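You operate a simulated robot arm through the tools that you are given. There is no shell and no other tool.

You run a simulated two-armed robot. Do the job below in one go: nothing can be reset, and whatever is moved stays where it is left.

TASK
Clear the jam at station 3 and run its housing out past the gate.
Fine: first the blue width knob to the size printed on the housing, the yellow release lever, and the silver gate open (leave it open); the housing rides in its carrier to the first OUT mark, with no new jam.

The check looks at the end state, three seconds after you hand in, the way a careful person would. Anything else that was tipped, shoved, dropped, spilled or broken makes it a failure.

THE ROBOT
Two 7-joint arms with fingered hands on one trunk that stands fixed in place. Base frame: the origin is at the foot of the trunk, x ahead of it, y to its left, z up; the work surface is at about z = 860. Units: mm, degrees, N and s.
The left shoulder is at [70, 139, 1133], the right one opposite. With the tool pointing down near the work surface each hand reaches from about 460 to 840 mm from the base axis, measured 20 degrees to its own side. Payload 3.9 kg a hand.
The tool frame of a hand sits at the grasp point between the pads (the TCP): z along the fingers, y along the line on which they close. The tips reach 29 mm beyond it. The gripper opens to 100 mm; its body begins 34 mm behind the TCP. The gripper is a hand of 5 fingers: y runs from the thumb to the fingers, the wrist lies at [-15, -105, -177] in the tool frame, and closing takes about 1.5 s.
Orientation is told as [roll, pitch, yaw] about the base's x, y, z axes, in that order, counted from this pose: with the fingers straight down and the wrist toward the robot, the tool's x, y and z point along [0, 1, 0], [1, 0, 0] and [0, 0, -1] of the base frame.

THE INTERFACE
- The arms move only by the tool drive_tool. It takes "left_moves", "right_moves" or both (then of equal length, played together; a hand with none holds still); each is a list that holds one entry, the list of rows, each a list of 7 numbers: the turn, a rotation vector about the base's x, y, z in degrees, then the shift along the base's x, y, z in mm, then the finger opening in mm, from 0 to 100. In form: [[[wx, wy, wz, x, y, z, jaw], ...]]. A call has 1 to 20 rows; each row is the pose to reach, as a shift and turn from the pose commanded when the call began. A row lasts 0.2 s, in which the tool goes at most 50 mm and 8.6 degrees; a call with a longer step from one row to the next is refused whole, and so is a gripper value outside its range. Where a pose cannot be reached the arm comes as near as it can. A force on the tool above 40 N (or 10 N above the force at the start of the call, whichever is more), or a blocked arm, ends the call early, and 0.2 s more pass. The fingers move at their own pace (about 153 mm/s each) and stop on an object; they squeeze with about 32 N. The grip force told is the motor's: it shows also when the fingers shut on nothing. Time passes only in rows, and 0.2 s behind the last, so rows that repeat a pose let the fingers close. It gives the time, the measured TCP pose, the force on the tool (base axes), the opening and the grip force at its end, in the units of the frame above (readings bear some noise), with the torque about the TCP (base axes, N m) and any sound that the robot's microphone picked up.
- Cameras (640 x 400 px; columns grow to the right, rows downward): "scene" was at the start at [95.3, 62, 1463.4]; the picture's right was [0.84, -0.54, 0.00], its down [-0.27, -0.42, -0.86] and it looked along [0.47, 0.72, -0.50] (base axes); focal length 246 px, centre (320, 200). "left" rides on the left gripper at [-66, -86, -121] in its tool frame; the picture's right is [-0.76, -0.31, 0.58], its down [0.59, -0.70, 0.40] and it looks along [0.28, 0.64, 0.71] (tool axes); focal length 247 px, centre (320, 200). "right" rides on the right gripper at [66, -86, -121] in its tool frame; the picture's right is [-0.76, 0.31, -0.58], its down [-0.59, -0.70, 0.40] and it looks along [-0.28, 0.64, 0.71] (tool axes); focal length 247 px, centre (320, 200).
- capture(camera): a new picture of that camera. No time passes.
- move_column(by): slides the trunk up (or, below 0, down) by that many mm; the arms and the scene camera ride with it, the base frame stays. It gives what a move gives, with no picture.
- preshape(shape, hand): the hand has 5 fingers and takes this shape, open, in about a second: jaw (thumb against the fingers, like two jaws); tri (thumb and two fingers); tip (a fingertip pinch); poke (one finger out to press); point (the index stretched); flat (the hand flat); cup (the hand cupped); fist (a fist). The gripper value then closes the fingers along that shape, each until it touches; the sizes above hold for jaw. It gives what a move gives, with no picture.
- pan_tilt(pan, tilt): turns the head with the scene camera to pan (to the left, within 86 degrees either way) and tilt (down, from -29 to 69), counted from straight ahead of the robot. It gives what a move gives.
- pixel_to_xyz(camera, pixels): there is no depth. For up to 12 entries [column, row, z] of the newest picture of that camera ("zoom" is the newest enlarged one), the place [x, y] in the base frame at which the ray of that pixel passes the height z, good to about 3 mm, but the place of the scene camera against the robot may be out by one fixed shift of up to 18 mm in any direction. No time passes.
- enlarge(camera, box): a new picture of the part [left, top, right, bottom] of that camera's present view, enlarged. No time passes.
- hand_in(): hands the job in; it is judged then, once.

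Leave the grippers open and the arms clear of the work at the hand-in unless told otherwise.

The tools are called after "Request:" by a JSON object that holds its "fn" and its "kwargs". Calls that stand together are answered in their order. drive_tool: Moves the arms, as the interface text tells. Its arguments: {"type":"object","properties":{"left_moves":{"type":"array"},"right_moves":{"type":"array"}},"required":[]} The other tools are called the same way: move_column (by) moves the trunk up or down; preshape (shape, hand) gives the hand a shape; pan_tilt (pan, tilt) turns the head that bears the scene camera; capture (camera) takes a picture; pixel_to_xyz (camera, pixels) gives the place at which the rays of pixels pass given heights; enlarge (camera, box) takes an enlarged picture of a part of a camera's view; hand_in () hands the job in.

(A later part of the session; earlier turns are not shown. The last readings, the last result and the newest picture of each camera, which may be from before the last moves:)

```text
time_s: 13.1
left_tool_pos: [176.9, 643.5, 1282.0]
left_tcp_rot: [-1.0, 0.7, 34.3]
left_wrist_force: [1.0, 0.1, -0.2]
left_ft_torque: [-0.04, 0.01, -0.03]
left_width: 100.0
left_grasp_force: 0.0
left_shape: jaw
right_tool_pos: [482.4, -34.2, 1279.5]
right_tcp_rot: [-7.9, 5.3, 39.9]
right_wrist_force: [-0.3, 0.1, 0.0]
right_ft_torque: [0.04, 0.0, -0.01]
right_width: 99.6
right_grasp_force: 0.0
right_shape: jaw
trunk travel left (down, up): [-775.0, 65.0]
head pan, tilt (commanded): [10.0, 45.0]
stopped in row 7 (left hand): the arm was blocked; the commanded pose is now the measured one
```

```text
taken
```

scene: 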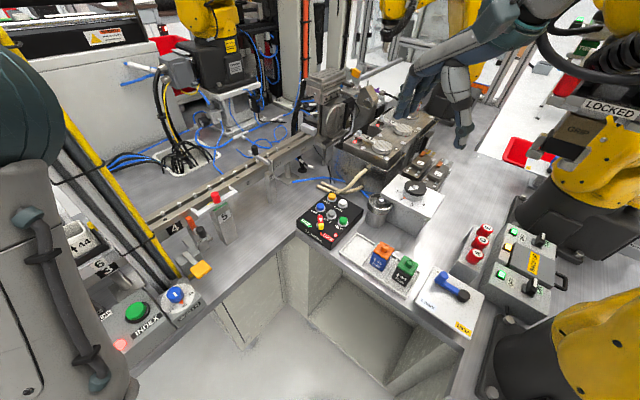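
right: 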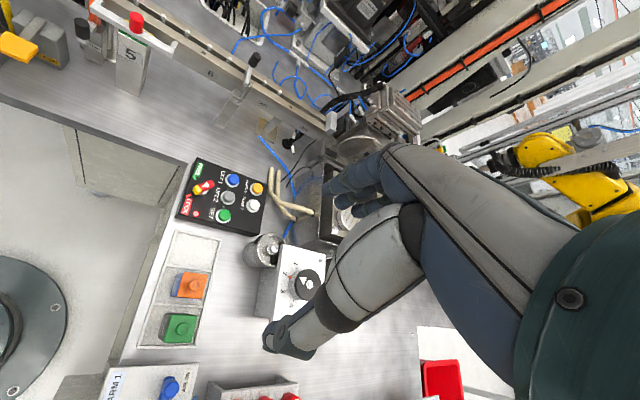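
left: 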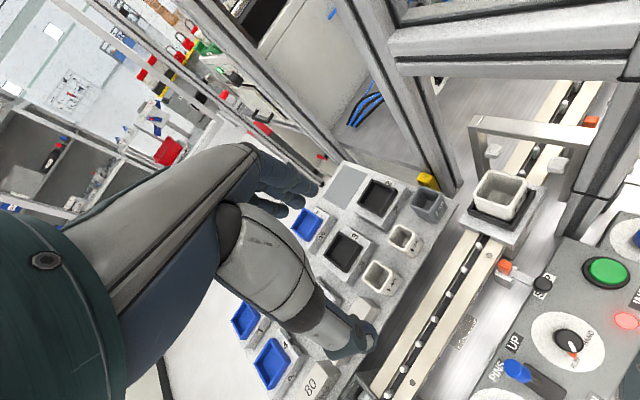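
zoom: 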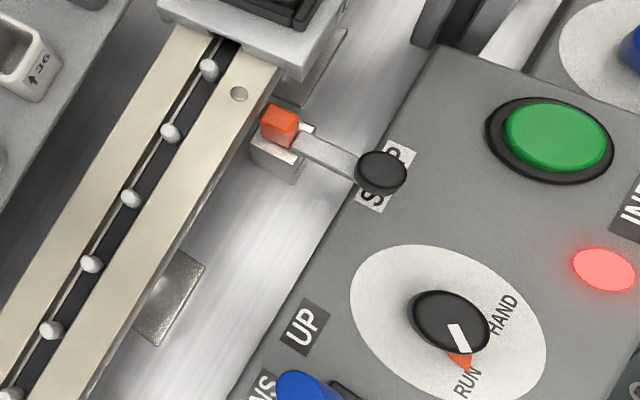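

Now the scene view is clear: blue knob (180,293), yellow lever (201,270), stop (190,225), station 5 (222,215), gate (262,152), OUT. I'll enlarge.

Request:
{"fn": "enlarge", "kwargs": {"camera": "scene", "box": [90, 200, 250, 300]}}

Request:
{"fn": "enlarge", "kwargs": {"camera": "scene", "box": [170, 110, 330, 210]}}

Request:
{"fn": "enlarge", "kwargs": {"camera": "scene", "box": [150, 180, 246, 240]}}

Request:
{"fn": "enlarge", "kwargs": {"camera": "scene", "box": [230, 130, 326, 190]}}

```text
4.00 times, centred on (170, 250) of scene
```

zoom: 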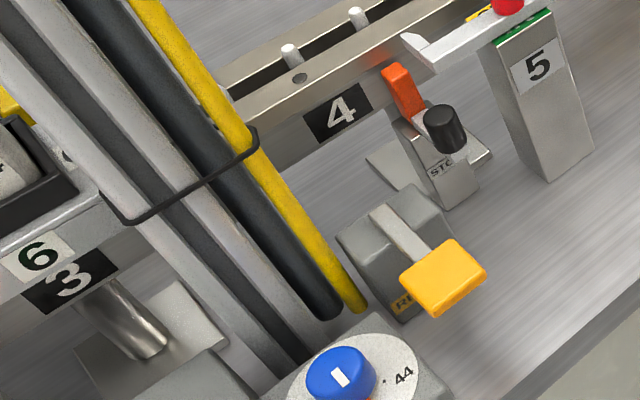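

```text
4.00 times, centred on (250, 160) of scene
```

zoom: 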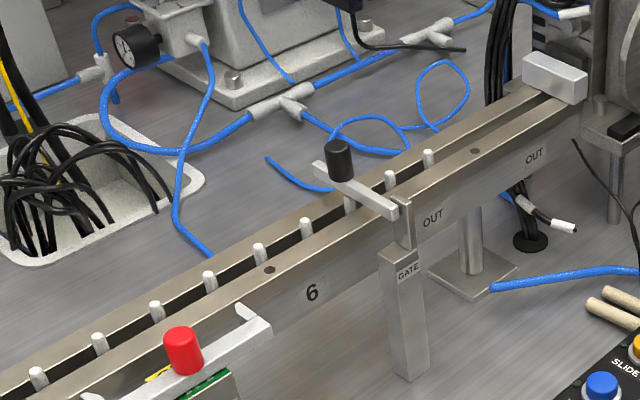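

```text
6.67 times, centred on (198, 210) of scene
```

zoom: 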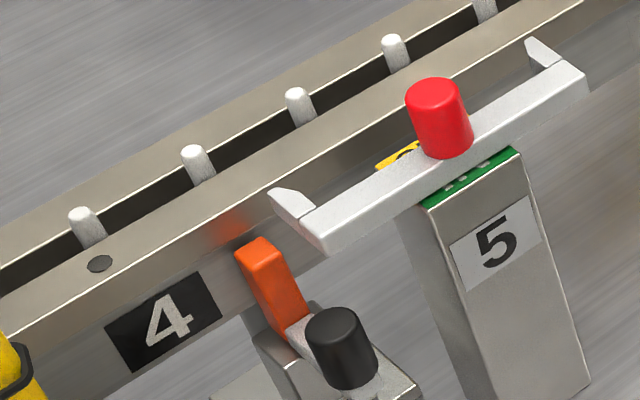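

```text
6.67 times, centred on (278, 160) of scene
```

zoom: 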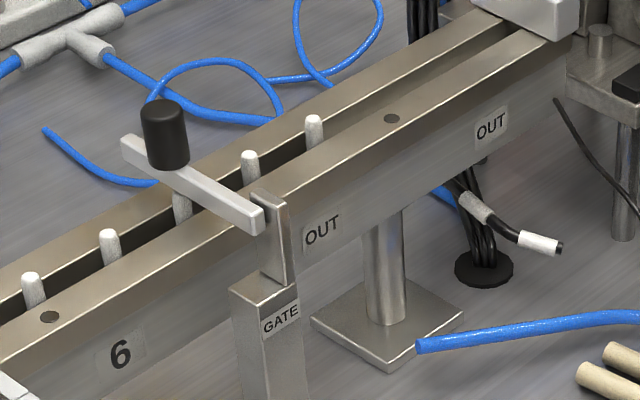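

The scene shows stop 4 and the station-5 fork pulled back from the rail, and a barrier arm with a black knob across the track at the gate. The left elbow is likely above the blue knob, so I send the left hand further out left to draw the elbow away.

Request:
{"fn": "drive_tool", "kwargs": {"left_moves": [[[0, 0, 6, -20, 22, 0, 100], [0, 0, 12, -40, 45, -5, 100], [0, 0, 18, -60, 68, -10, 100], [0, 0, 24, -80, 90, -20, 100], [0, 0, 30, -100, 112, -30, 100], [0, 0, 36, -117, 137, -40, 100], [0, 0, 36, -117, 137, -40, 100]]]}}

Request:
{"fn": "capture", "kwargs": {"camera": "scene"}}

Request:
{"fn": "capture", "kwargs": {"camera": "left"}}

```text
time_s: 14.9
left_tool_pos: [59.9, 773.7, 1237.1]
left_tcp_rot: [0.0, 1.8, 70.4]
left_wrist_force: [-0.7, 0.4, -1.1]
left_ft_torque: [0.0, 0.01, -0.01]
left_width: 100.1
left_grasp_force: 0.0
left_shape: jaw
right_tool_pos: [482.5, -34.4, 1277.5]
right_tcp_rot: [-8.2, 5.6, 40.1]
right_wrist_force: [-0.4, 0.2, 0.0]
right_ft_torque: [0.01, -0.02, 0.02]
right_width: 100.0
right_grasp_force: 0.2
right_shape: jaw
trunk travel left (down, up): [-775.0, 65.0]
head pan, tilt (commanded): [10.0, 45.0]
stopped in row 7 (left hand): the arm was blocked; the commanded pose is now the measured one
```

```text
taken
```

scene: 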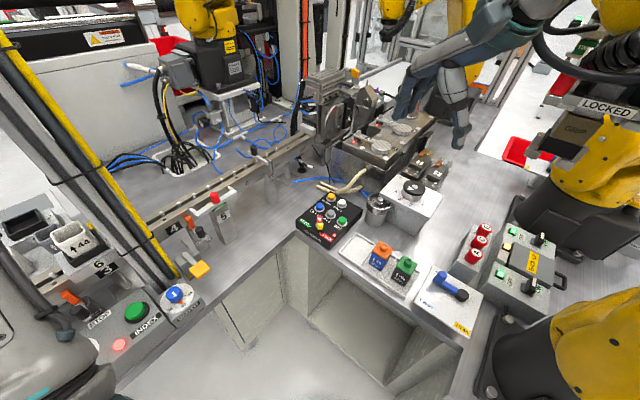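

```text
taken
```

left: 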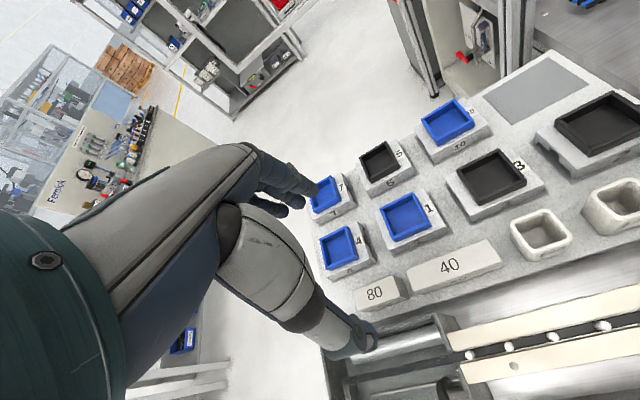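

The left arm is now clear to the far left. I bring the right hand, levelled, to high above the front of the blue knob (about 345, 310, 1240).

Request:
{"fn": "drive_tool", "kwargs": {"right_moves": [[[1, 0.1, 1, -14, 35, 0, 100], [2, 0.2, 2, -28, 70, 0, 100], [3, 0.4, 3, -42, 105, 0, 100], [4, 0.6, 4, -56, 140, 0, 100], [5, 0.7, 5, -70, 175, -5, 100], [6, 0.8, 5, -84, 210, -10, 100], [7, 0.9, 5, -98, 245, -15, 100], [8, 1, 5, -112, 280, -20, 100], [9, 1.1, 5, -126, 315, -25, 100], [9.7, 1.1, 5, -137, 344, -30, 100]]]}}

Request:
{"fn": "capture", "kwargs": {"camera": "right"}}

Request:
{"fn": "capture", "kwargs": {"camera": "scene"}}

```text
time_s: 17.1
left_tool_pos: [75.5, 730.0, 1265.9]
left_tcp_rot: [1.5, 0.1, 70.4]
left_wrist_force: [0.4, 0.2, 0.0]
left_ft_torque: [0.0, 0.02, -0.06]
left_width: 99.7
left_grasp_force: 0.1
left_shape: jaw
right_tool_pos: [363.5, 260.8, 1238.6]
right_tcp_rot: [2.5, -1.3, 45.3]
right_wrist_force: [0.4, 0.4, 0.2]
right_ft_torque: [-0.02, 0.02, 0.01]
right_width: 99.8
right_grasp_force: 0.0
right_shape: jaw
trunk travel left (down, up): [-775.0, 65.0]
head pan, tilt (commanded): [10.0, 45.0]
```

```text
taken
```

right: 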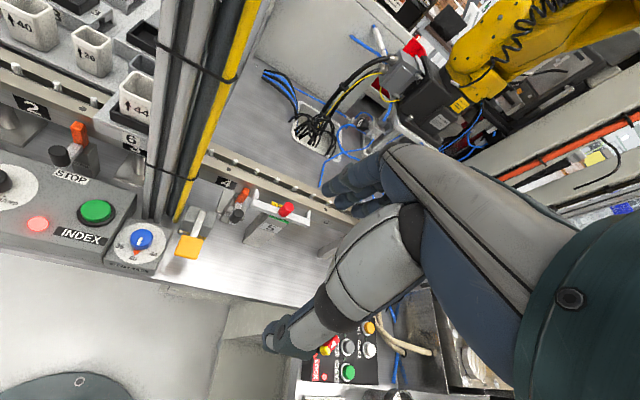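

```text
taken
```

scene: 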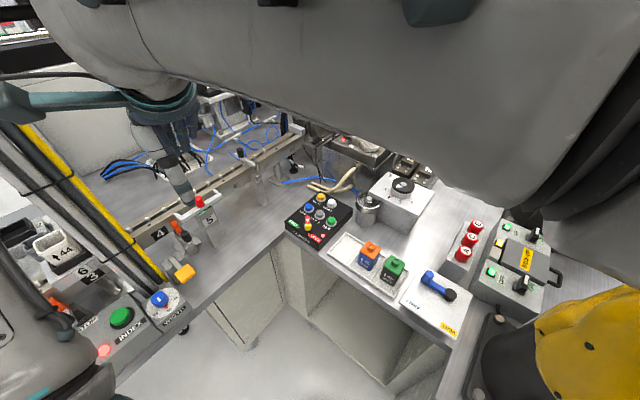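

The left hand shifted by ~50 mm and the right is ~50 mm short, so I hold still a moment and re-read to see whether that is lag or the arms touching.

Request:
{"fn": "drive_tool", "kwargs": {"right_moves": [[[0, 0, 0, 0, 0, 0, 100], [0, 0, 0, 0, 0, 0, 100], [0, 0, 0, 0, 0, 0, 100]]]}}

Request:
{"fn": "pan_tilt", "kwargs": {"pan": 45, "tilt": 60}}

Request:
{"fn": "capture", "kwargs": {"camera": "scene"}}

```text
time_s: 17.9
left_tool_pos: [74.1, 727.7, 1265.8]
left_tcp_rot: [1.6, -0.1, 70.5]
left_wrist_force: [0.8, -0.2, -0.3]
left_ft_torque: [-0.03, 0.02, 0.0]
left_width: 99.8
left_grasp_force: 0.1
left_shape: jaw
right_tool_pos: [362.2, 257.2, 1239.0]
right_tcp_rot: [2.5, -1.4, 45.1]
right_wrist_force: [0.3, 0.1, 0.0]
right_ft_torque: [0.01, 0.01, -0.01]
right_width: 100.3
right_grasp_force: 0.0
right_shape: jaw
trunk travel left (down, up): [-775.0, 65.0]
head pan, tilt (commanded): [10.0, 45.0]
```

```text
time_s: 18.9
left_tool_pos: [73.9, 727.2, 1267.3]
left_tcp_rot: [1.6, -0.2, 70.4]
left_wrist_force: [-0.1, 0.1, -1.0]
left_ft_torque: [0.0, 0.01, -0.03]
left_width: 99.8
left_grasp_force: 0.1
left_shape: jaw
right_tool_pos: [362.6, 258.9, 1239.0]
right_tcp_rot: [2.5, -1.4, 45.1]
right_wrist_force: [0.0, 0.0, 1.2]
right_ft_torque: [0.04, -0.02, -0.01]
right_width: 99.7
right_grasp_force: 0.0
right_shape: jaw
trunk travel left (down, up): [-775.0, 65.0]
head pan, tilt (commanded): [45.0, 60.0]
```

```text
taken
```

scene: 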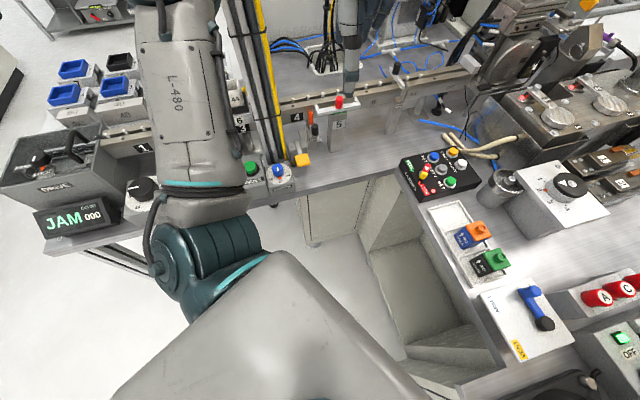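

Both arms rest with an offset, so they may touch each other somewhere. I look up with the head to see the right forearm's path.

Request:
{"fn": "pan_tilt", "kwargs": {"pan": 30, "tilt": 10}}

Request:
{"fn": "capture", "kwargs": {"camera": "scene"}}

Request:
{"fn": "capture", "kwargs": {"camera": "left"}}

```text
time_s: 20.1
left_tool_pos: [75.2, 728.6, 1267.6]
left_tcp_rot: [1.6, -0.1, 70.4]
left_wrist_force: [0.0, -1.5, 0.2]
left_ft_torque: [0.01, -0.03, 0.01]
left_width: 100.0
left_grasp_force: 0.1
left_shape: jaw
right_tool_pos: [361.9, 259.7, 1239.3]
right_tcp_rot: [2.5, -1.4, 45.2]
right_wrist_force: [-0.6, -0.5, -0.3]
right_ft_torque: [0.0, -0.01, 0.0]
right_width: 99.7
right_grasp_force: 0.0
right_shape: jaw
trunk travel left (down, up): [-775.0, 65.0]
head pan, tilt (commanded): [30.0, 10.0]
```

```text
taken
```

scene: 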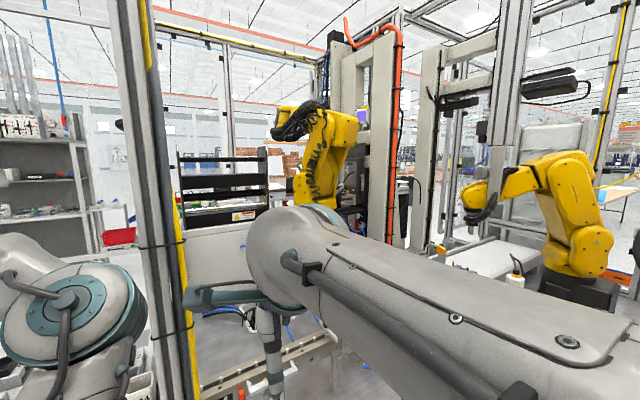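

```text
taken
```

left: 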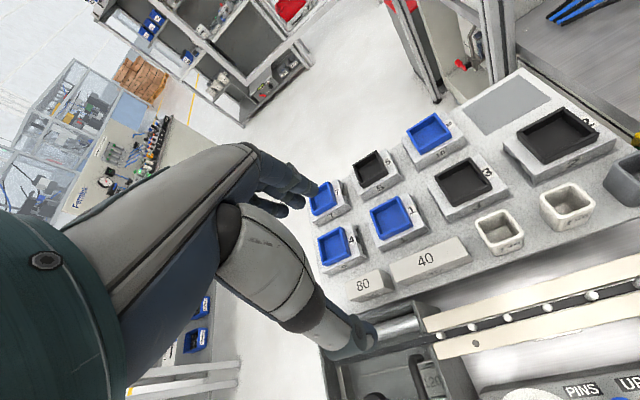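

I can't tell the contact point by eye. I'll test each hand with a small 20 mm move and compare the response.

Request:
{"fn": "drive_tool", "kwargs": {"left_moves": [[[0, 0, 0, 0, 10, 0, 100], [0, 0, 0, 0, 20, 0, 100], [0, 0, 0, 0, 20, 0, 100]]]}}

Request:
{"fn": "drive_tool", "kwargs": {"right_moves": [[[0, 0, 0, 10, -5, 0, 100], [0, 0, 0, 20, -10, 0, 100], [0, 0, 0, 20, -10, 0, 100]]]}}

```text
time_s: 20.9
left_tool_pos: [75.4, 747.7, 1267.0]
left_tcp_rot: [1.5, -0.1, 70.4]
left_wrist_force: [0.1, 0.5, 0.8]
left_ft_torque: [0.01, -0.01, 0.01]
left_width: 100.0
left_grasp_force: 0.0
left_shape: jaw
right_tool_pos: [363.9, 258.4, 1240.1]
right_tcp_rot: [2.5, -1.4, 45.2]
right_wrist_force: [-1.1, -0.4, -0.4]
right_ft_torque: [0.01, -0.01, -0.01]
right_width: 99.8
right_grasp_force: 0.0
right_shape: jaw
trunk travel left (down, up): [-775.0, 65.0]
head pan, tilt (commanded): [30.0, 10.0]
```

```text
time_s: 21.7
left_tool_pos: [75.3, 749.4, 1267.1]
left_tcp_rot: [1.5, -0.1, 70.4]
left_wrist_force: [-0.3, -0.5, -0.5]
left_ft_torque: [-0.04, 0.0, -0.02]
left_width: 99.8
left_grasp_force: 0.2
left_shape: jaw
right_tool_pos: [380.5, 249.4, 1240.3]
right_tcp_rot: [2.5, -1.4, 45.1]
right_wrist_force: [-0.4, 0.1, -0.1]
right_ft_torque: [-0.01, 0.02, -0.03]
right_width: 100.0
right_grasp_force: 0.0
right_shape: jaw
trunk travel left (down, up): [-775.0, 65.0]
head pan, tilt (commanded): [30.0, 10.0]
```

Both arms follow freely now. I level the right hand and bring it nearer the knob: to about (310, 340, 1140), watching for contact.

Request:
{"fn": "drive_tool", "kwargs": {"right_moves": [[[-1, -0.3, 0, -14, 18, -15, 100], [-2, -0.6, 0, -28, 36, -30, 100], [-2.76, -0.78, 0, -42, 54, -45, 100], [-2.76, -0.78, 0, -56, 72, -65, 100], [-2.76, -0.78, 0, -70, 91, -85, 100], [-2.76, -0.78, 0, -70, 91, -100, 100], [-2.76, -0.78, 0, -70, 91, -100, 100]]]}}

Request:
{"fn": "capture", "kwargs": {"camera": "right"}}

```text
time_s: 23.1
left_tool_pos: [75.9, 748.8, 1266.0]
left_tcp_rot: [1.4, 0.0, 70.5]
left_wrist_force: [0.9, -0.4, -0.2]
left_ft_torque: [0.01, 0.0, 0.0]
left_width: 99.7
left_grasp_force: 0.0
left_shape: jaw
right_tool_pos: [319.1, 335.2, 1189.6]
right_tcp_rot: [2.8, -4.0, 44.2]
right_wrist_force: [-0.1, 0.2, 0.4]
right_ft_torque: [0.0, 0.02, 0.01]
right_width: 99.9
right_grasp_force: 0.0
right_shape: jaw
trunk travel left (down, up): [-775.0, 65.0]
head pan, tilt (commanded): [30.0, 10.0]
stopped in row 6 (right hand): the force on the tool passed its limit at 59 N (the readings are from after the stop); the commanded pose is now the measured one
```

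```text
taken
```

right: 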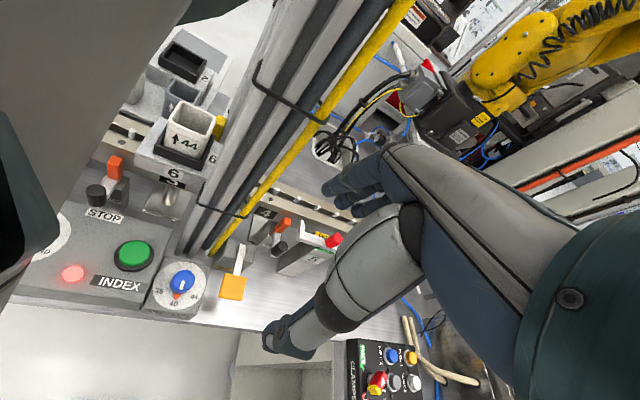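

The right hand's camera shows the left arm (grey/teal at the left edge): the right hand ran into it. I back the right hand away toward +x/−y and up.

Request:
{"fn": "drive_tool", "kwargs": {"right_moves": [[[0, 0, 0, 15, -20, 8, 100], [0, 0, 0, 30, -40, 16, 100], [0, 0, 0, 50, -65, 25, 100], [0, 0, 0, 70, -90, 30, 100]]]}}

Request:
{"fn": "drive_tool", "kwargs": {"left_moves": [[[0, 0, 3, -12, 15, -10, 100], [0, 0, 6, -25, 30, -20, 100], [0, 0, 9, -38, 45, -30, 100], [0, 0, 12, -50, 60, -40, 100], [0, 0, 15, -62, 75, -50, 100], [0, 0, 18, -75, 90, -60, 100]]]}}

Request:
{"fn": "capture", "kwargs": {"camera": "left"}}

Request:
{"fn": "capture", "kwargs": {"camera": "right"}}

```text
time_s: 24.1
left_tool_pos: [74.2, 748.3, 1265.9]
left_tcp_rot: [1.6, 0.1, 70.5]
left_wrist_force: [0.3, -0.4, -0.5]
left_ft_torque: [0.02, 0.01, -0.02]
left_width: 99.7
left_grasp_force: 0.1
left_shape: jaw
right_tool_pos: [389.6, 244.8, 1219.6]
right_tcp_rot: [2.6, -3.9, 44.4]
right_wrist_force: [-0.3, -0.7, 0.4]
right_ft_torque: [-0.02, 0.02, 0.01]
right_width: 99.9
right_grasp_force: 0.2
right_shape: jaw
trunk travel left (down, up): [-775.0, 65.0]
head pan, tilt (commanded): [30.0, 10.0]
```

```text
time_s: 25.5
left_tool_pos: [-2.4, 840.2, 1204.1]
left_tcp_rot: [1.5, 0.1, 88.6]
left_wrist_force: [0.3, -0.2, -0.4]
left_ft_torque: [0.02, 0.02, 0.03]
left_width: 100.0
left_grasp_force: 0.1
left_shape: jaw
right_tool_pos: [386.9, 247.4, 1219.0]
right_tcp_rot: [2.5, -3.8, 44.4]
right_wrist_force: [0.4, -0.4, -0.3]
right_ft_torque: [-0.01, -0.01, 0.0]
right_width: 99.9
right_grasp_force: 0.1
right_shape: jaw
trunk travel left (down, up): [-775.0, 65.0]
head pan, tilt (commanded): [30.0, 10.0]
```

```text
taken
```

left: 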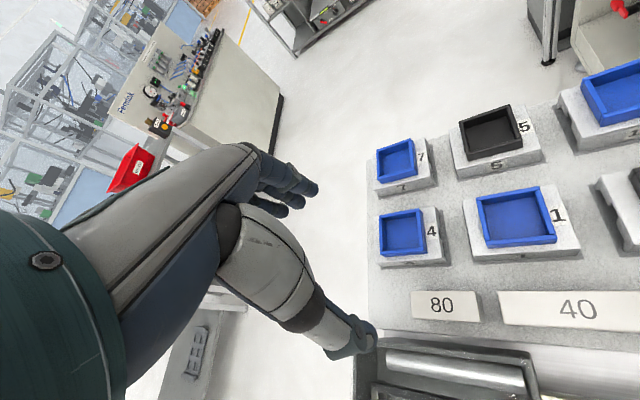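

```text
taken
```

right: 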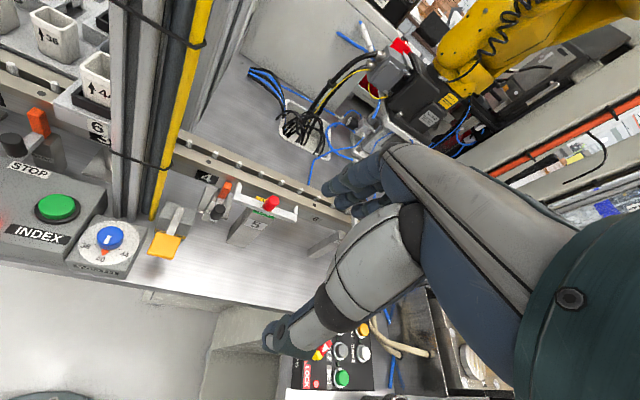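

The left arm is now far out. From this right view I measure: knob (110,237), plate corners, yellow lever (165,244), gate etc.

Request:
{"fn": "enlarge", "kwargs": {"camera": "right", "box": [50, 180, 210, 280]}}

Request:
{"fn": "pixel_to_xyz", "kwargs": {"camera": "right", "pixels": [[110, 237, 880], [110, 237, 900], [110, 237, 920], [110, 237, 940], [165, 244, 900], [165, 244, 920], [165, 244, 940], [57, 207, 880], [57, 207, 900], [57, 207, 920]]}}

```text
4.00 times, centred on (130, 230) of right
```

zoom: 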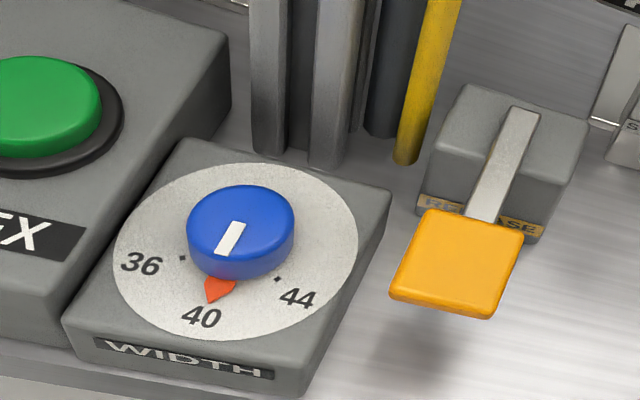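

```text
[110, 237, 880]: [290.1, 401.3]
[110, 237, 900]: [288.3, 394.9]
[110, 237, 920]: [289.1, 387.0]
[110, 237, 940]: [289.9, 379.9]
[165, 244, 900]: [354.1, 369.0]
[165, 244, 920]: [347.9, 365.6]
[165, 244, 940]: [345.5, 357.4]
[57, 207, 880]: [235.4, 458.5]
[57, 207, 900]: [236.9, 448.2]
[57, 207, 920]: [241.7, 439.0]
```

Plate corner A (147.5,229) and B (125,278) from this right view can be compared with the left-view values for height; also yellow plate corners, lever box and pole foot.

Request:
{"fn": "pixel_to_xyz", "kwargs": {"camera": "zoom", "pixels": [[390, 197, 880], [390, 197, 900], [300, 370, 880], [300, 370, 900], [402, 163, 860], [425, 215, 930], [525, 232, 930], [490, 317, 930], [390, 290, 930], [270, 155, 860], [338, 165, 860], [455, 290, 930]]}}

```text
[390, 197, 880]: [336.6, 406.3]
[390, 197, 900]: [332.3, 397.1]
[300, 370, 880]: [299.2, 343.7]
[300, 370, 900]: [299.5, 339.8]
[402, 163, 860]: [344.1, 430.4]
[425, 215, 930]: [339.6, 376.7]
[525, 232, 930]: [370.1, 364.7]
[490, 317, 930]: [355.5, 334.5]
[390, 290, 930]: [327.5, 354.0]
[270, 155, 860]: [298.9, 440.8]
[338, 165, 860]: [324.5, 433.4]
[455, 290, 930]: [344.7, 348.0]
```

Plate top is about z 887 and the knob's top about 922, centre (289, 387.5). I look at the right hand's own fingers in its camera to judge clearances, and try the "tri" shape to compare.

Request:
{"fn": "enlarge", "kwargs": {"camera": "right", "box": [240, 120, 480, 370]}}

Request:
{"fn": "preshape", "kwargs": {"shape": "tri", "hand": "right"}}

Request:
{"fn": "enlarge", "kwargs": {"camera": "right", "box": [240, 120, 480, 370]}}

```text
1.60 times, centred on (360, 245) of right
```

zoom: 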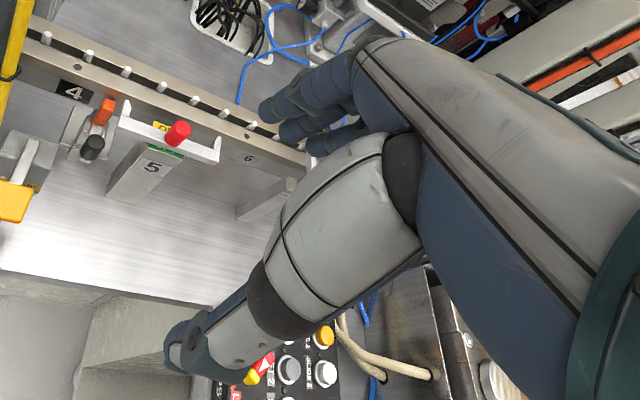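

```text
time_s: 26.4
left_tool_pos: [-0.9, 839.9, 1205.0]
left_tcp_rot: [1.5, 0.1, 88.5]
left_wrist_force: [-0.1, -1.2, 0.9]
left_ft_torque: [0.02, 0.0, -0.02]
left_width: 99.7
left_grasp_force: 0.0
left_shape: jaw
right_tool_pos: [389.6, 246.6, 1218.8]
right_tcp_rot: [2.6, -3.8, 44.5]
right_wrist_force: [-0.8, -0.3, 0.3]
right_ft_torque: [0.02, 0.0, 0.01]
right_width: 99.8
right_grasp_force: 0.0
right_shape: tri
trunk travel left (down, up): [-775.0, 65.0]
head pan, tilt (commanded): [30.0, 10.0]
```

```text
1.60 times, centred on (360, 245) of right
```

zoom: 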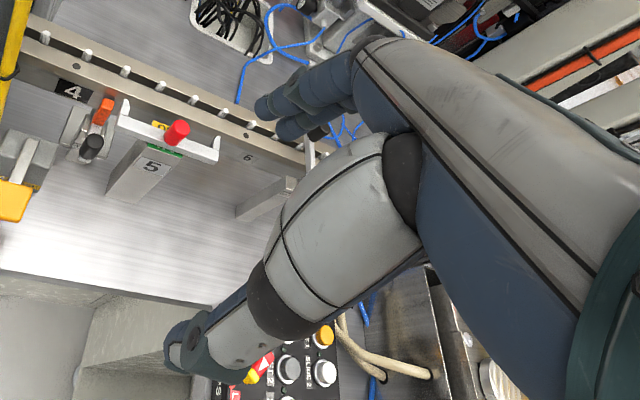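

"tri" leaves two fingers and the thumb extended, with the rest curled, which suits the tight space. I close to 34 mm opening in the air to see where the tips meet.

Request:
{"fn": "drive_tool", "kwargs": {"right_moves": [[[0, 0, 0, 0, 0, 0, 34], [0, 0, 0, 0, 0, 0, 34], [0, 0, 0, 0, 0, 0, 34], [0, 0, 0, 0, 0, 0, 34]]]}}

Request:
{"fn": "enlarge", "kwargs": {"camera": "right", "box": [240, 150, 432, 350]}}

Request:
{"fn": "pan_tilt", "kwargs": {"pan": 35, "tilt": 45}}

Request:
{"fn": "capture", "kwargs": {"camera": "scene"}}

```text
time_s: 27.4
left_tool_pos: [-1.4, 838.6, 1204.7]
left_tcp_rot: [1.5, 0.1, 88.6]
left_wrist_force: [0.1, 0.0, 0.1]
left_ft_torque: [0.02, 0.01, -0.01]
left_width: 99.9
left_grasp_force: 0.0
left_shape: jaw
right_tool_pos: [388.4, 246.8, 1218.9]
right_tcp_rot: [2.6, -3.8, 44.4]
right_wrist_force: [0.4, 0.0, -0.2]
right_ft_torque: [0.0, -0.01, -0.03]
right_width: 34.6
right_grasp_force: 0.0
right_shape: tri
trunk travel left (down, up): [-775.0, 65.0]
head pan, tilt (commanded): [30.0, 10.0]
```

```text
2.00 times, centred on (336, 250) of right
```

zoom: 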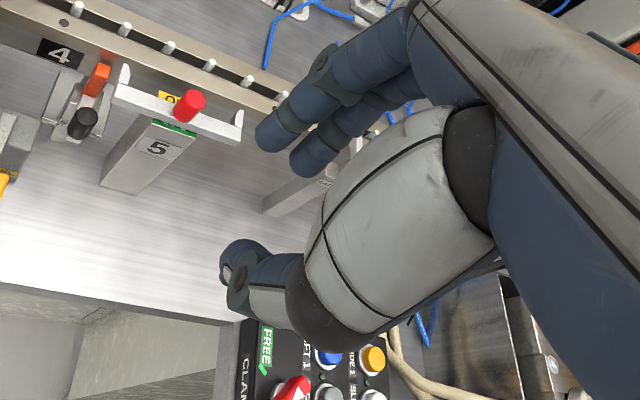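

```text
time_s: 28.4
left_tool_pos: [-1.1, 839.5, 1204.7]
left_tcp_rot: [1.5, 0.1, 88.5]
left_wrist_force: [0.4, 0.2, 0.0]
left_ft_torque: [0.01, -0.02, 0.01]
left_width: 99.9
left_grasp_force: 0.1
left_shape: jaw
right_tool_pos: [388.5, 245.2, 1219.7]
right_tcp_rot: [2.6, -3.8, 44.4]
right_wrist_force: [-0.6, -0.2, 0.9]
right_ft_torque: [-0.02, -0.01, 0.01]
right_width: 34.5
right_grasp_force: 0.0
right_shape: tri
trunk travel left (down, up): [-775.0, 65.0]
head pan, tilt (commanded): [35.0, 45.0]
```

```text
taken
```

scene: 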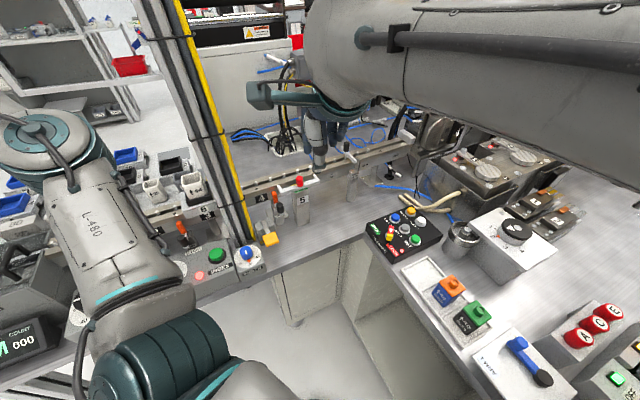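

In tri at 34 mm the thumb and two fingers straddle the TCP evenly. Scene view shows the left arm well to the left. I move the right hand to about (295, 365, 1130), yaw 31°, leaned slightly away from the post.

Request:
{"fn": "drive_tool", "kwargs": {"right_moves": [[[0, -0.7, -2, -13, 17, -10, 46], [0.1, -1.4, -4, -26, 34, -20, 46], [0.2, -2.1, -6, -39, 51, -30, 46], [0.3, -2.8, -8, -52, 68, -45, 46], [0.4, -3.5, -10, -65, 85, -60, 46], [0.5, -4.2, -12, -78, 102, -75, 46], [0.5, -4.9, -13.4, -93, 120, -90, 46], [0.5, -4.9, -13.4, -93, 120, -90, 46]]]}}

Request:
{"fn": "capture", "kwargs": {"camera": "right"}}

Request:
{"fn": "capture", "kwargs": {"camera": "scene"}}

```text
time_s: 30.4
left_tool_pos: [-0.2, 838.6, 1203.2]
left_tcp_rot: [1.6, 0.1, 88.6]
left_wrist_force: [0.2, -0.8, 0.2]
left_ft_torque: [0.03, -0.02, -0.01]
left_width: 100.0
left_grasp_force: 0.1
left_shape: jaw
right_tool_pos: [348.2, 326.1, 1210.4]
right_tcp_rot: [5.2, -11.5, 26.2]
right_wrist_force: [-0.1, 0.2, 0.0]
right_ft_torque: [0.03, 0.01, -0.02]
right_width: 45.9
right_grasp_force: 0.1
right_shape: tri
right hand out of reach, approached as far as the arm can: row 7, 8
trunk travel left (down, up): [-775.0, 65.0]
head pan, tilt (commanded): [35.0, 45.0]
stopped in row 8 (right hand): the arm was blocked; the commanded pose is now the measured one
```

```text
taken
```

right: 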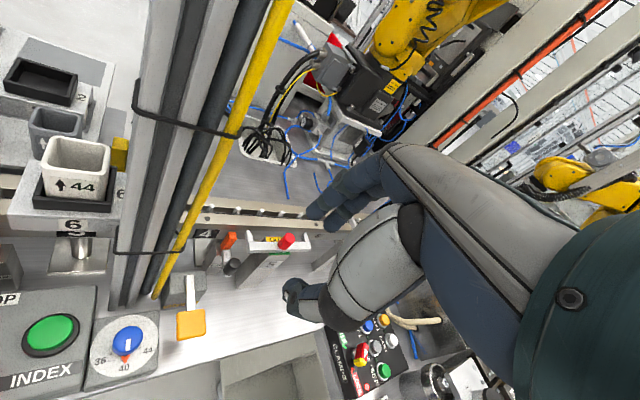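

```text
taken
```

scene: 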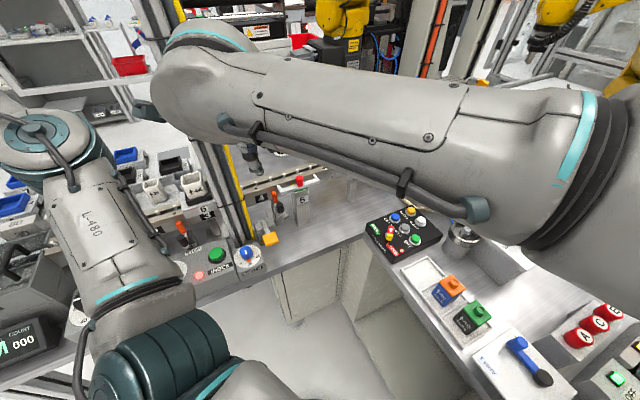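

The IK ran out near yaw 31°: the right elbow is high and inward. A larger yaw suits this arm there; I turn the hand to about yaw 60° while staying high and going slightly back.

Request:
{"fn": "drive_tool", "kwargs": {"right_moves": [[[-1, 0, 7, -4, 2, 0, 46], [-2.5, -0.2, 14, -8, 4, -5, 46], [-4, -0.5, 21, -14, 8, -10, 46], [-5.2, -0.8, 28, -20, 12, -20, 46], [-6.2, -1, 34, -28, 18, -30, 46], [-6.2, -1, 34, -38, 25, -45, 46], [-6.2, -1, 34, -48, 32, -60, 46]]]}}

Request:
{"fn": "capture", "kwargs": {"camera": "right"}}

Request:
{"fn": "capture", "kwargs": {"camera": "scene"}}

```text
time_s: 32.0
left_tool_pos: [-1.6, 838.4, 1203.9]
left_tcp_rot: [1.4, 0.2, 88.4]
left_wrist_force: [-0.6, -0.1, 0.5]
left_ft_torque: [-0.01, 0.03, 0.02]
left_width: 99.8
left_grasp_force: 0.1
left_shape: jaw
right_tool_pos: [302.6, 357.0, 1156.4]
right_tcp_rot: [0.2, -8.6, 60.6]
right_wrist_force: [0.7, -0.2, -0.2]
right_ft_torque: [0.0, -0.02, 0.02]
right_width: 46.1
right_grasp_force: 0.1
right_shape: tri
trunk travel left (down, up): [-775.0, 65.0]
head pan, tilt (commanded): [35.0, 45.0]
```

```text
taken
```

right: 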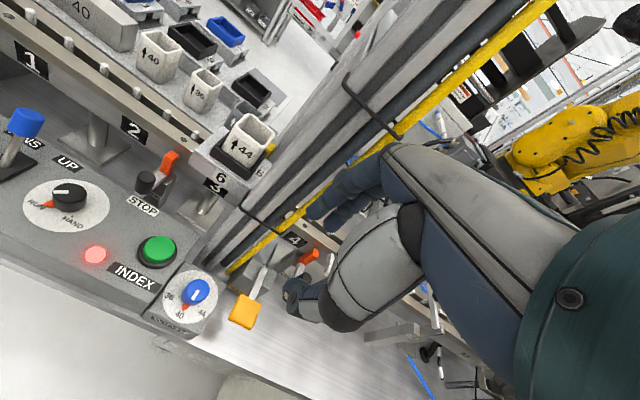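

```text
taken
```

scene: 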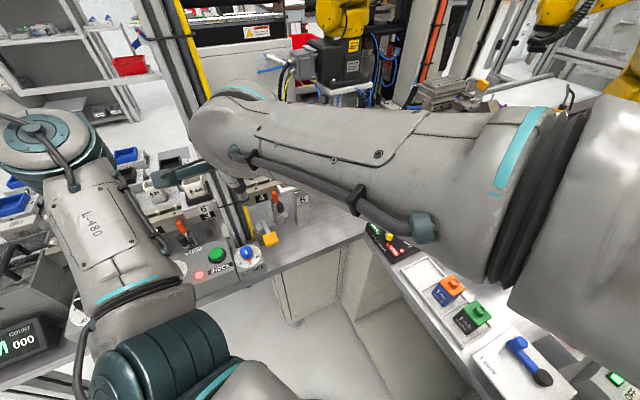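

Reached (303, 357, 1156) at yaw 60.6°. Now I centre over the knob and lower to z ≈ 1000 (tips at ~971, knob top 922).

Request:
{"fn": "drive_tool", "kwargs": {"right_moves": [[[0, 0, 0, -4, 8, -20, 46], [0, 0, 0, -8, 16, -45, 46], [0, 0, 0, -12, 24, -75, 46], [0, 0, 0, -14.5, 28, -105, 46], [0, 0, 0, -14.5, 28, -135, 46], [0, 0, 0, -14.5, 28, -156, 46], [0, 0, 0, -14.5, 28, -156, 46]]]}}

Request:
{"fn": "capture", "kwargs": {"camera": "right"}}

Request:
{"fn": "enlarge", "kwargs": {"camera": "scene", "box": [150, 130, 310, 290]}}

```text
time_s: 33.6
left_tool_pos: [-3.2, 837.8, 1204.5]
left_tcp_rot: [1.4, 0.1, 88.6]
left_wrist_force: [-1.1, 0.6, 0.3]
left_ft_torque: [-0.01, -0.02, -0.03]
left_width: 99.5
left_grasp_force: 0.0
left_shape: jaw
right_tool_pos: [294.7, 381.6, 995.1]
right_tcp_rot: [-0.4, -7.9, 61.5]
right_wrist_force: [-0.2, 0.1, -0.2]
right_ft_torque: [-0.04, -0.03, -0.04]
right_width: 45.8
right_grasp_force: 0.0
right_shape: tri
right hand out of reach, approached as far as the arm can: row 4, 5, 6, 7
trunk travel left (down, up): [-775.0, 65.0]
head pan, tilt (commanded): [35.0, 45.0]
```

```text
taken
```

right: 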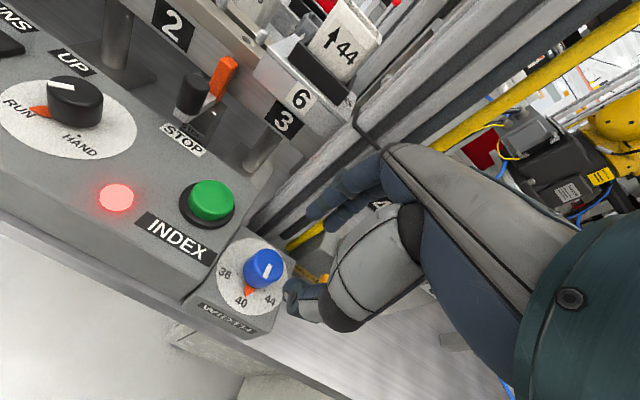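

```text
2.50 times, centred on (230, 210) of scene
```

zoom: 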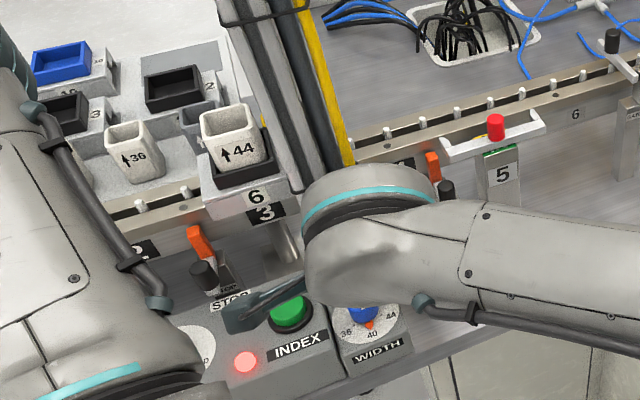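

It's about 6 mm short ("out of reach"). I test whether a larger yaw (≈78°) frees the arm, staying above the knob.

Request:
{"fn": "drive_tool", "kwargs": {"right_moves": [[[0, 0, 6, 0, 0, 4, 46], [0, 0, 12, -3, 2, 4, 46], [0, 0, 17, -6, 4, 4, 46], [0, 0, 17, -6, 4, 4, 46]]]}}

Request:
{"fn": "capture", "kwargs": {"camera": "right"}}

```text
time_s: 34.6
left_tool_pos: [-1.7, 840.2, 1205.0]
left_tcp_rot: [1.5, 0.2, 88.6]
left_wrist_force: [-0.7, 0.5, -0.1]
left_ft_torque: [-0.01, -0.01, 0.01]
left_width: 99.8
left_grasp_force: 0.1
left_shape: jaw
right_tool_pos: [291.6, 383.7, 999.2]
right_tcp_rot: [-0.2, -7.9, 78.3]
right_wrist_force: [-0.9, -2.6, -0.6]
right_ft_torque: [0.08, -0.04, -0.03]
right_width: 45.2
right_grasp_force: 0.0
right_shape: tri
trunk travel left (down, up): [-775.0, 65.0]
head pan, tilt (commanded): [35.0, 45.0]
```

```text
taken
```

right: 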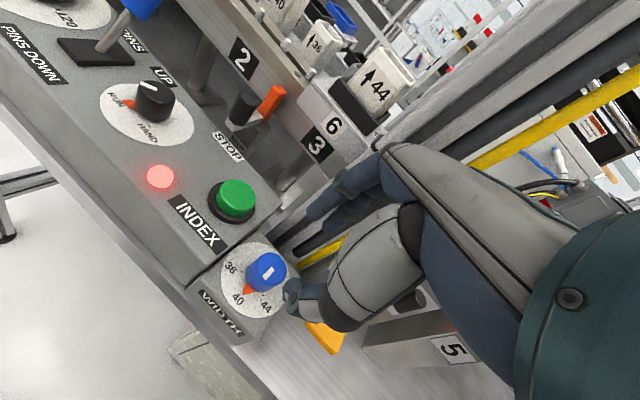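

At yaw 78° it's reachable, with a slight 2.6 N touch (probably a finger near the post). I back off 8 mm, raise a little, lean 5° more from the post and test yaw up to ~100°.

Request:
{"fn": "drive_tool", "kwargs": {"right_moves": [[[1.6, -0.4, 0, -2, -8, 15, 42], [4.9, -1, 4, -2, -8, 30, 42], [4.9, -1, 11, -2, -8, 30, 42], [4.9, -1, 18, -2, -8, 30, 42], [4.9, -1, 24, -2, -8, 30, 42], [4.9, -1, 24, -2, -8, 30, 42]]]}}

Request:
{"fn": "capture", "kwargs": {"camera": "right"}}

```text
time_s: 36.0
left_tool_pos: [-1.1, 839.9, 1204.3]
left_tcp_rot: [1.5, 0.1, 88.4]
left_wrist_force: [-0.3, 0.4, 0.3]
left_ft_torque: [0.01, -0.03, -0.06]
left_width: 100.1
left_grasp_force: 0.0
left_shape: jaw
right_tool_pos: [289.8, 376.2, 1029.6]
right_tcp_rot: [-1.3, -12.8, 102.5]
right_wrist_force: [0.4, 0.8, 0.5]
right_ft_torque: [0.01, 0.02, 0.01]
right_width: 42.2
right_grasp_force: 0.1
right_shape: tri
trunk travel left (down, up): [-775.0, 65.0]
head pan, tilt (commanded): [35.0, 45.0]
```

```text
taken
```

right: 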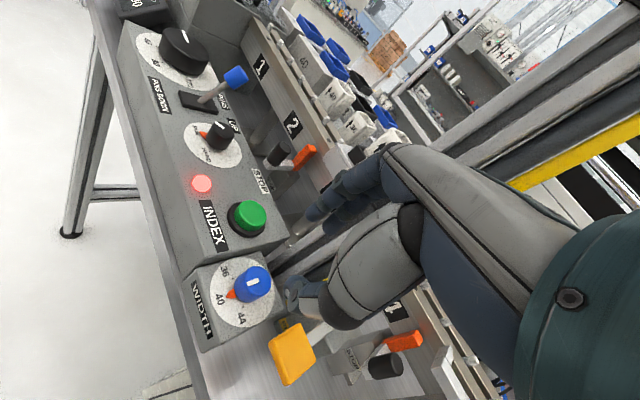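

No force at yaw 102°. I test further to ~124° at the same place to know the end of the turn is reachable.

Request:
{"fn": "drive_tool", "kwargs": {"right_moves": [[[0, 0, 7, 0, 0, 0, 42], [0, 0, 14, 0, 0, 0, 42], [0, 0, 21, 0, 0, 0, 42], [0, 0, 21, 0, 0, 0, 42]]]}}

Request:
{"fn": "capture", "kwargs": {"camera": "right"}}

Request:
{"fn": "capture", "kwargs": {"camera": "scene"}}

```text
time_s: 37.0
left_tool_pos: [-1.2, 838.5, 1204.2]
left_tcp_rot: [1.6, 0.1, 88.4]
left_wrist_force: [0.8, -0.6, -0.4]
left_ft_torque: [0.0, 0.02, -0.03]
left_width: 99.9
left_grasp_force: 0.1
left_shape: jaw
right_tool_pos: [288.4, 374.7, 1029.1]
right_tcp_rot: [-1.3, -12.8, 123.6]
right_wrist_force: [0.6, -0.2, -0.3]
right_ft_torque: [-0.03, -0.01, 0.03]
right_width: 42.5
right_grasp_force: 0.0
right_shape: tri
trunk travel left (down, up): [-775.0, 65.0]
head pan, tilt (commanded): [35.0, 45.0]
```

```text
taken
```

right: 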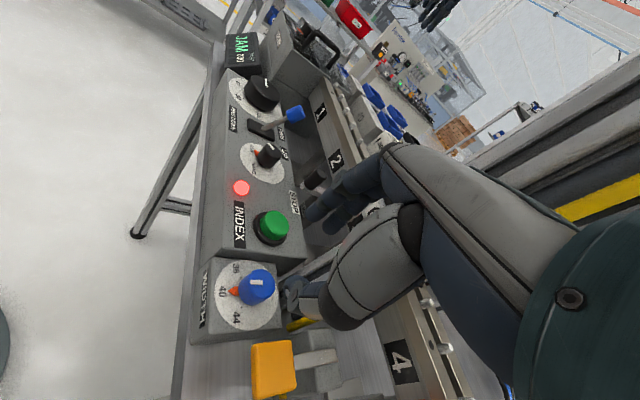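

```text
taken
```

scene: 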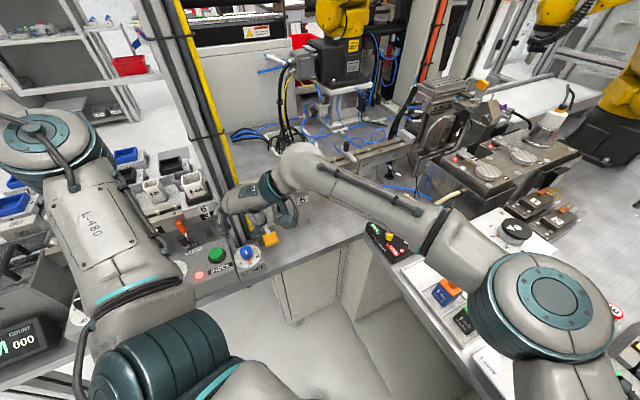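

Now the arm is in a comfortable pose, elbow to the right, with yaw 124° reachable. I'll turn from about 80° to 140°. First back to yaw 80° just above the knob, opening 44.

Request:
{"fn": "drive_tool", "kwargs": {"right_moves": [[[0, 0, -8, 0, 1, 0, 44], [0, 0, -16, 0, 2, 0, 44], [0, 0, -24, 0, 4, 0, 44], [0, 0, -32, 0, 5, 0, 44], [0, 0, -40, 0, 6, 0, 44], [0, 0, -43.6, 0, 7, 0, 44], [0, 0, -43.6, 0, 7, -30, 44], [0, 0, -43.6, 0, 7, -55, 44], [0, 0, -43.6, 0, 7, -55, 44]]]}}

Request:
{"fn": "capture", "kwargs": {"camera": "right"}}

Request:
{"fn": "enlarge", "kwargs": {"camera": "right", "box": [200, 160, 440, 360]}}

Request:
{"fn": "enlarge", "kwargs": {"camera": "scene", "box": [180, 150, 340, 290]}}

```text
time_s: 38.4
left_tool_pos: [-1.1, 839.4, 1203.5]
left_tcp_rot: [1.5, 0.1, 88.5]
left_wrist_force: [-0.7, 0.0, -0.5]
left_ft_torque: [0.01, 0.0, -0.01]
left_width: 100.1
left_grasp_force: 0.0
left_shape: jaw
right_tool_pos: [307.4, 372.8, 1018.8]
right_tcp_rot: [6.8, -13.2, 76.7]
right_wrist_force: [0.5, -0.1, 0.5]
right_ft_torque: [-0.02, 0.0, -0.06]
right_width: 43.7
right_grasp_force: 0.2
right_shape: tri
trunk travel left (down, up): [-775.0, 65.0]
head pan, tilt (commanded): [35.0, 45.0]
stopped in row 6 (right hand): the arm was blocked; the commanded pose is now the measured one
```

```text
taken
```

right: 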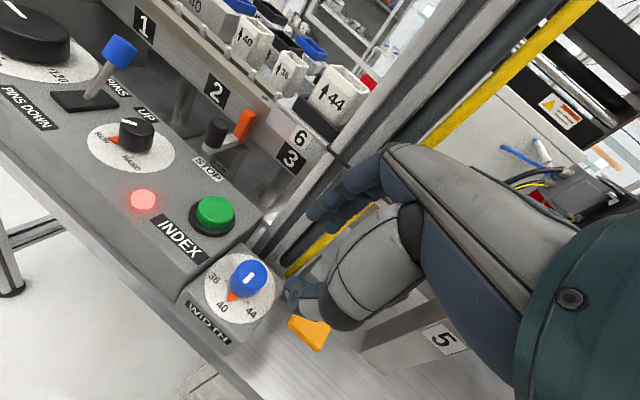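

```text
2.00 times, centred on (320, 260) of right
```

zoom: 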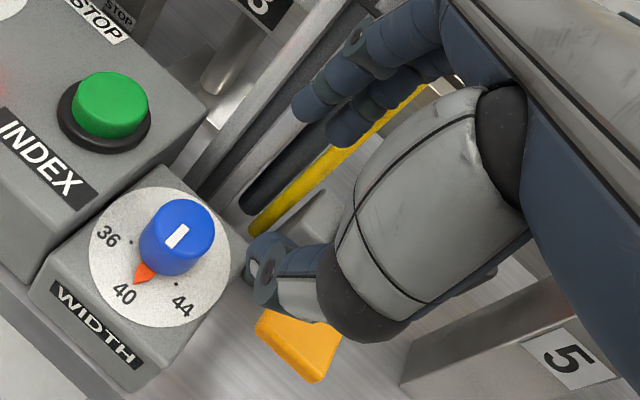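

```text
2.86 times, centred on (260, 220) of scene
```

zoom: 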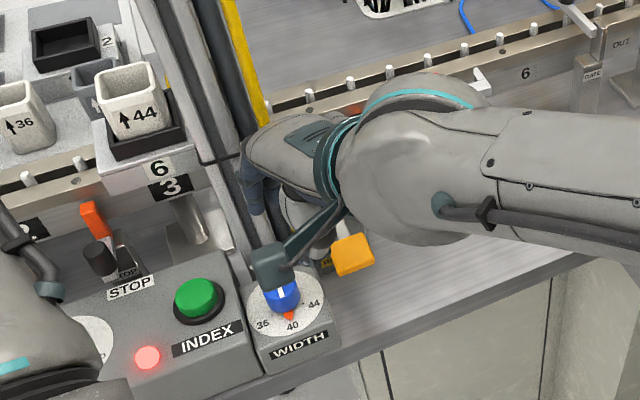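

The hand back met the post at this yaw. I'll use yaw ~100° to ~142° instead: first rotate to 100°, level out, and come back over the knob at z ≈ 1030.

Request:
{"fn": "drive_tool", "kwargs": {"right_moves": [[[0, -1, 4, 2, -6, 6, 44], [0, -3, 10, 0, -6, 12, 44], [-0.1, -5, 17, -8, -3, 12, 44], [-0.2, -6.8, 23.3, -18, 5, 12, 44], [-0.2, -6.8, 23.3, -18, 5, 12, 44]]]}}

Request:
{"fn": "capture", "kwargs": {"camera": "right"}}

```text
time_s: 39.6
left_tool_pos: [-0.5, 838.3, 1205.0]
left_tcp_rot: [1.4, 0.1, 88.4]
left_wrist_force: [-0.7, -0.2, -0.6]
left_ft_torque: [0.01, -0.01, 0.03]
left_width: 99.8
left_grasp_force: 0.1
left_shape: jaw
right_tool_pos: [285.2, 378.9, 1030.1]
right_tcp_rot: [-0.2, -12.9, 102.1]
right_wrist_force: [-0.3, -0.1, -0.7]
right_ft_torque: [-0.03, 0.06, 0.0]
right_width: 43.9
right_grasp_force: 0.0
right_shape: tri
trunk travel left (down, up): [-775.0, 65.0]
head pan, tilt (commanded): [35.0, 45.0]
```

```text
taken
```

right: 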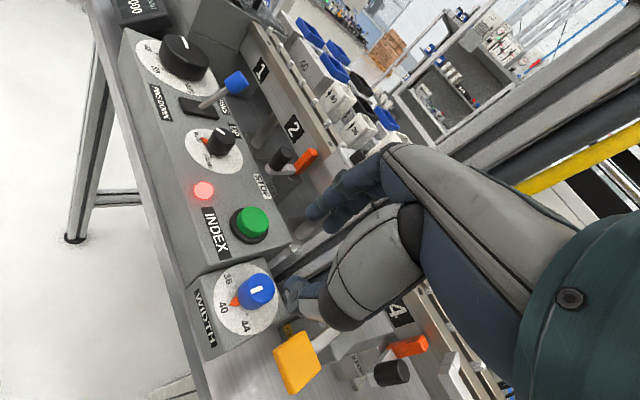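

I centre on the knob (shift about +4.6, +4.3) and go down to TCP z ≈ 934 in steps, tips at ~905, opening 44.

Request:
{"fn": "drive_tool", "kwargs": {"right_moves": [[[0, 0, 0, 4.6, 4.3, -15, 44], [0, 0, 0, 4.6, 4.3, -35, 44], [0, 0, 0, 4.6, 4.3, -55, 44], [0, 0, 0, 4.6, 4.3, -70, 44], [0, 0, 0, 4.6, 4.3, -70, 44]]]}}

Request:
{"fn": "enlarge", "kwargs": {"camera": "right", "box": [200, 180, 424, 360]}}

Request:
{"fn": "enlarge", "kwargs": {"camera": "scene", "box": [190, 190, 310, 280]}}

```text
time_s: 40.8
left_tool_pos: [-0.9, 839.9, 1204.7]
left_tcp_rot: [1.5, 0.2, 88.5]
left_wrist_force: [0.3, -0.1, -0.1]
left_ft_torque: [0.0, 0.0, 0.01]
left_width: 99.9
left_grasp_force: 0.0
left_shape: jaw
right_tool_pos: [290.0, 383.7, 960.3]
right_tcp_rot: [-0.2, -12.8, 102.0]
right_wrist_force: [0.7, -0.2, 0.3]
right_ft_torque: [0.05, -0.01, -0.01]
right_width: 43.6
right_grasp_force: 0.0
right_shape: tri
trunk travel left (down, up): [-775.0, 65.0]
head pan, tilt (commanded): [35.0, 45.0]
```

```text
2.22 times, centred on (312, 270) of right
```

zoom: 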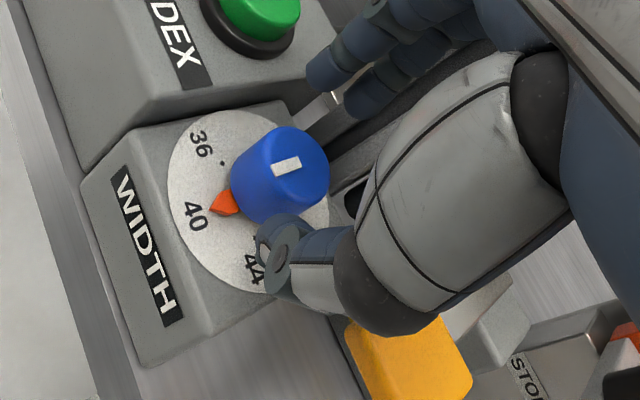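

```text
4.44 times, centred on (250, 235) of scene
```

zoom: 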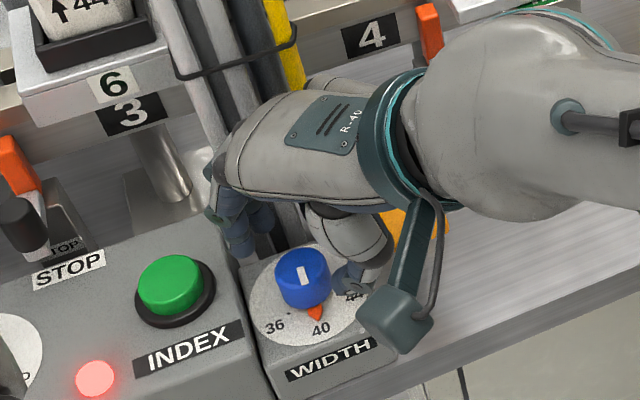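

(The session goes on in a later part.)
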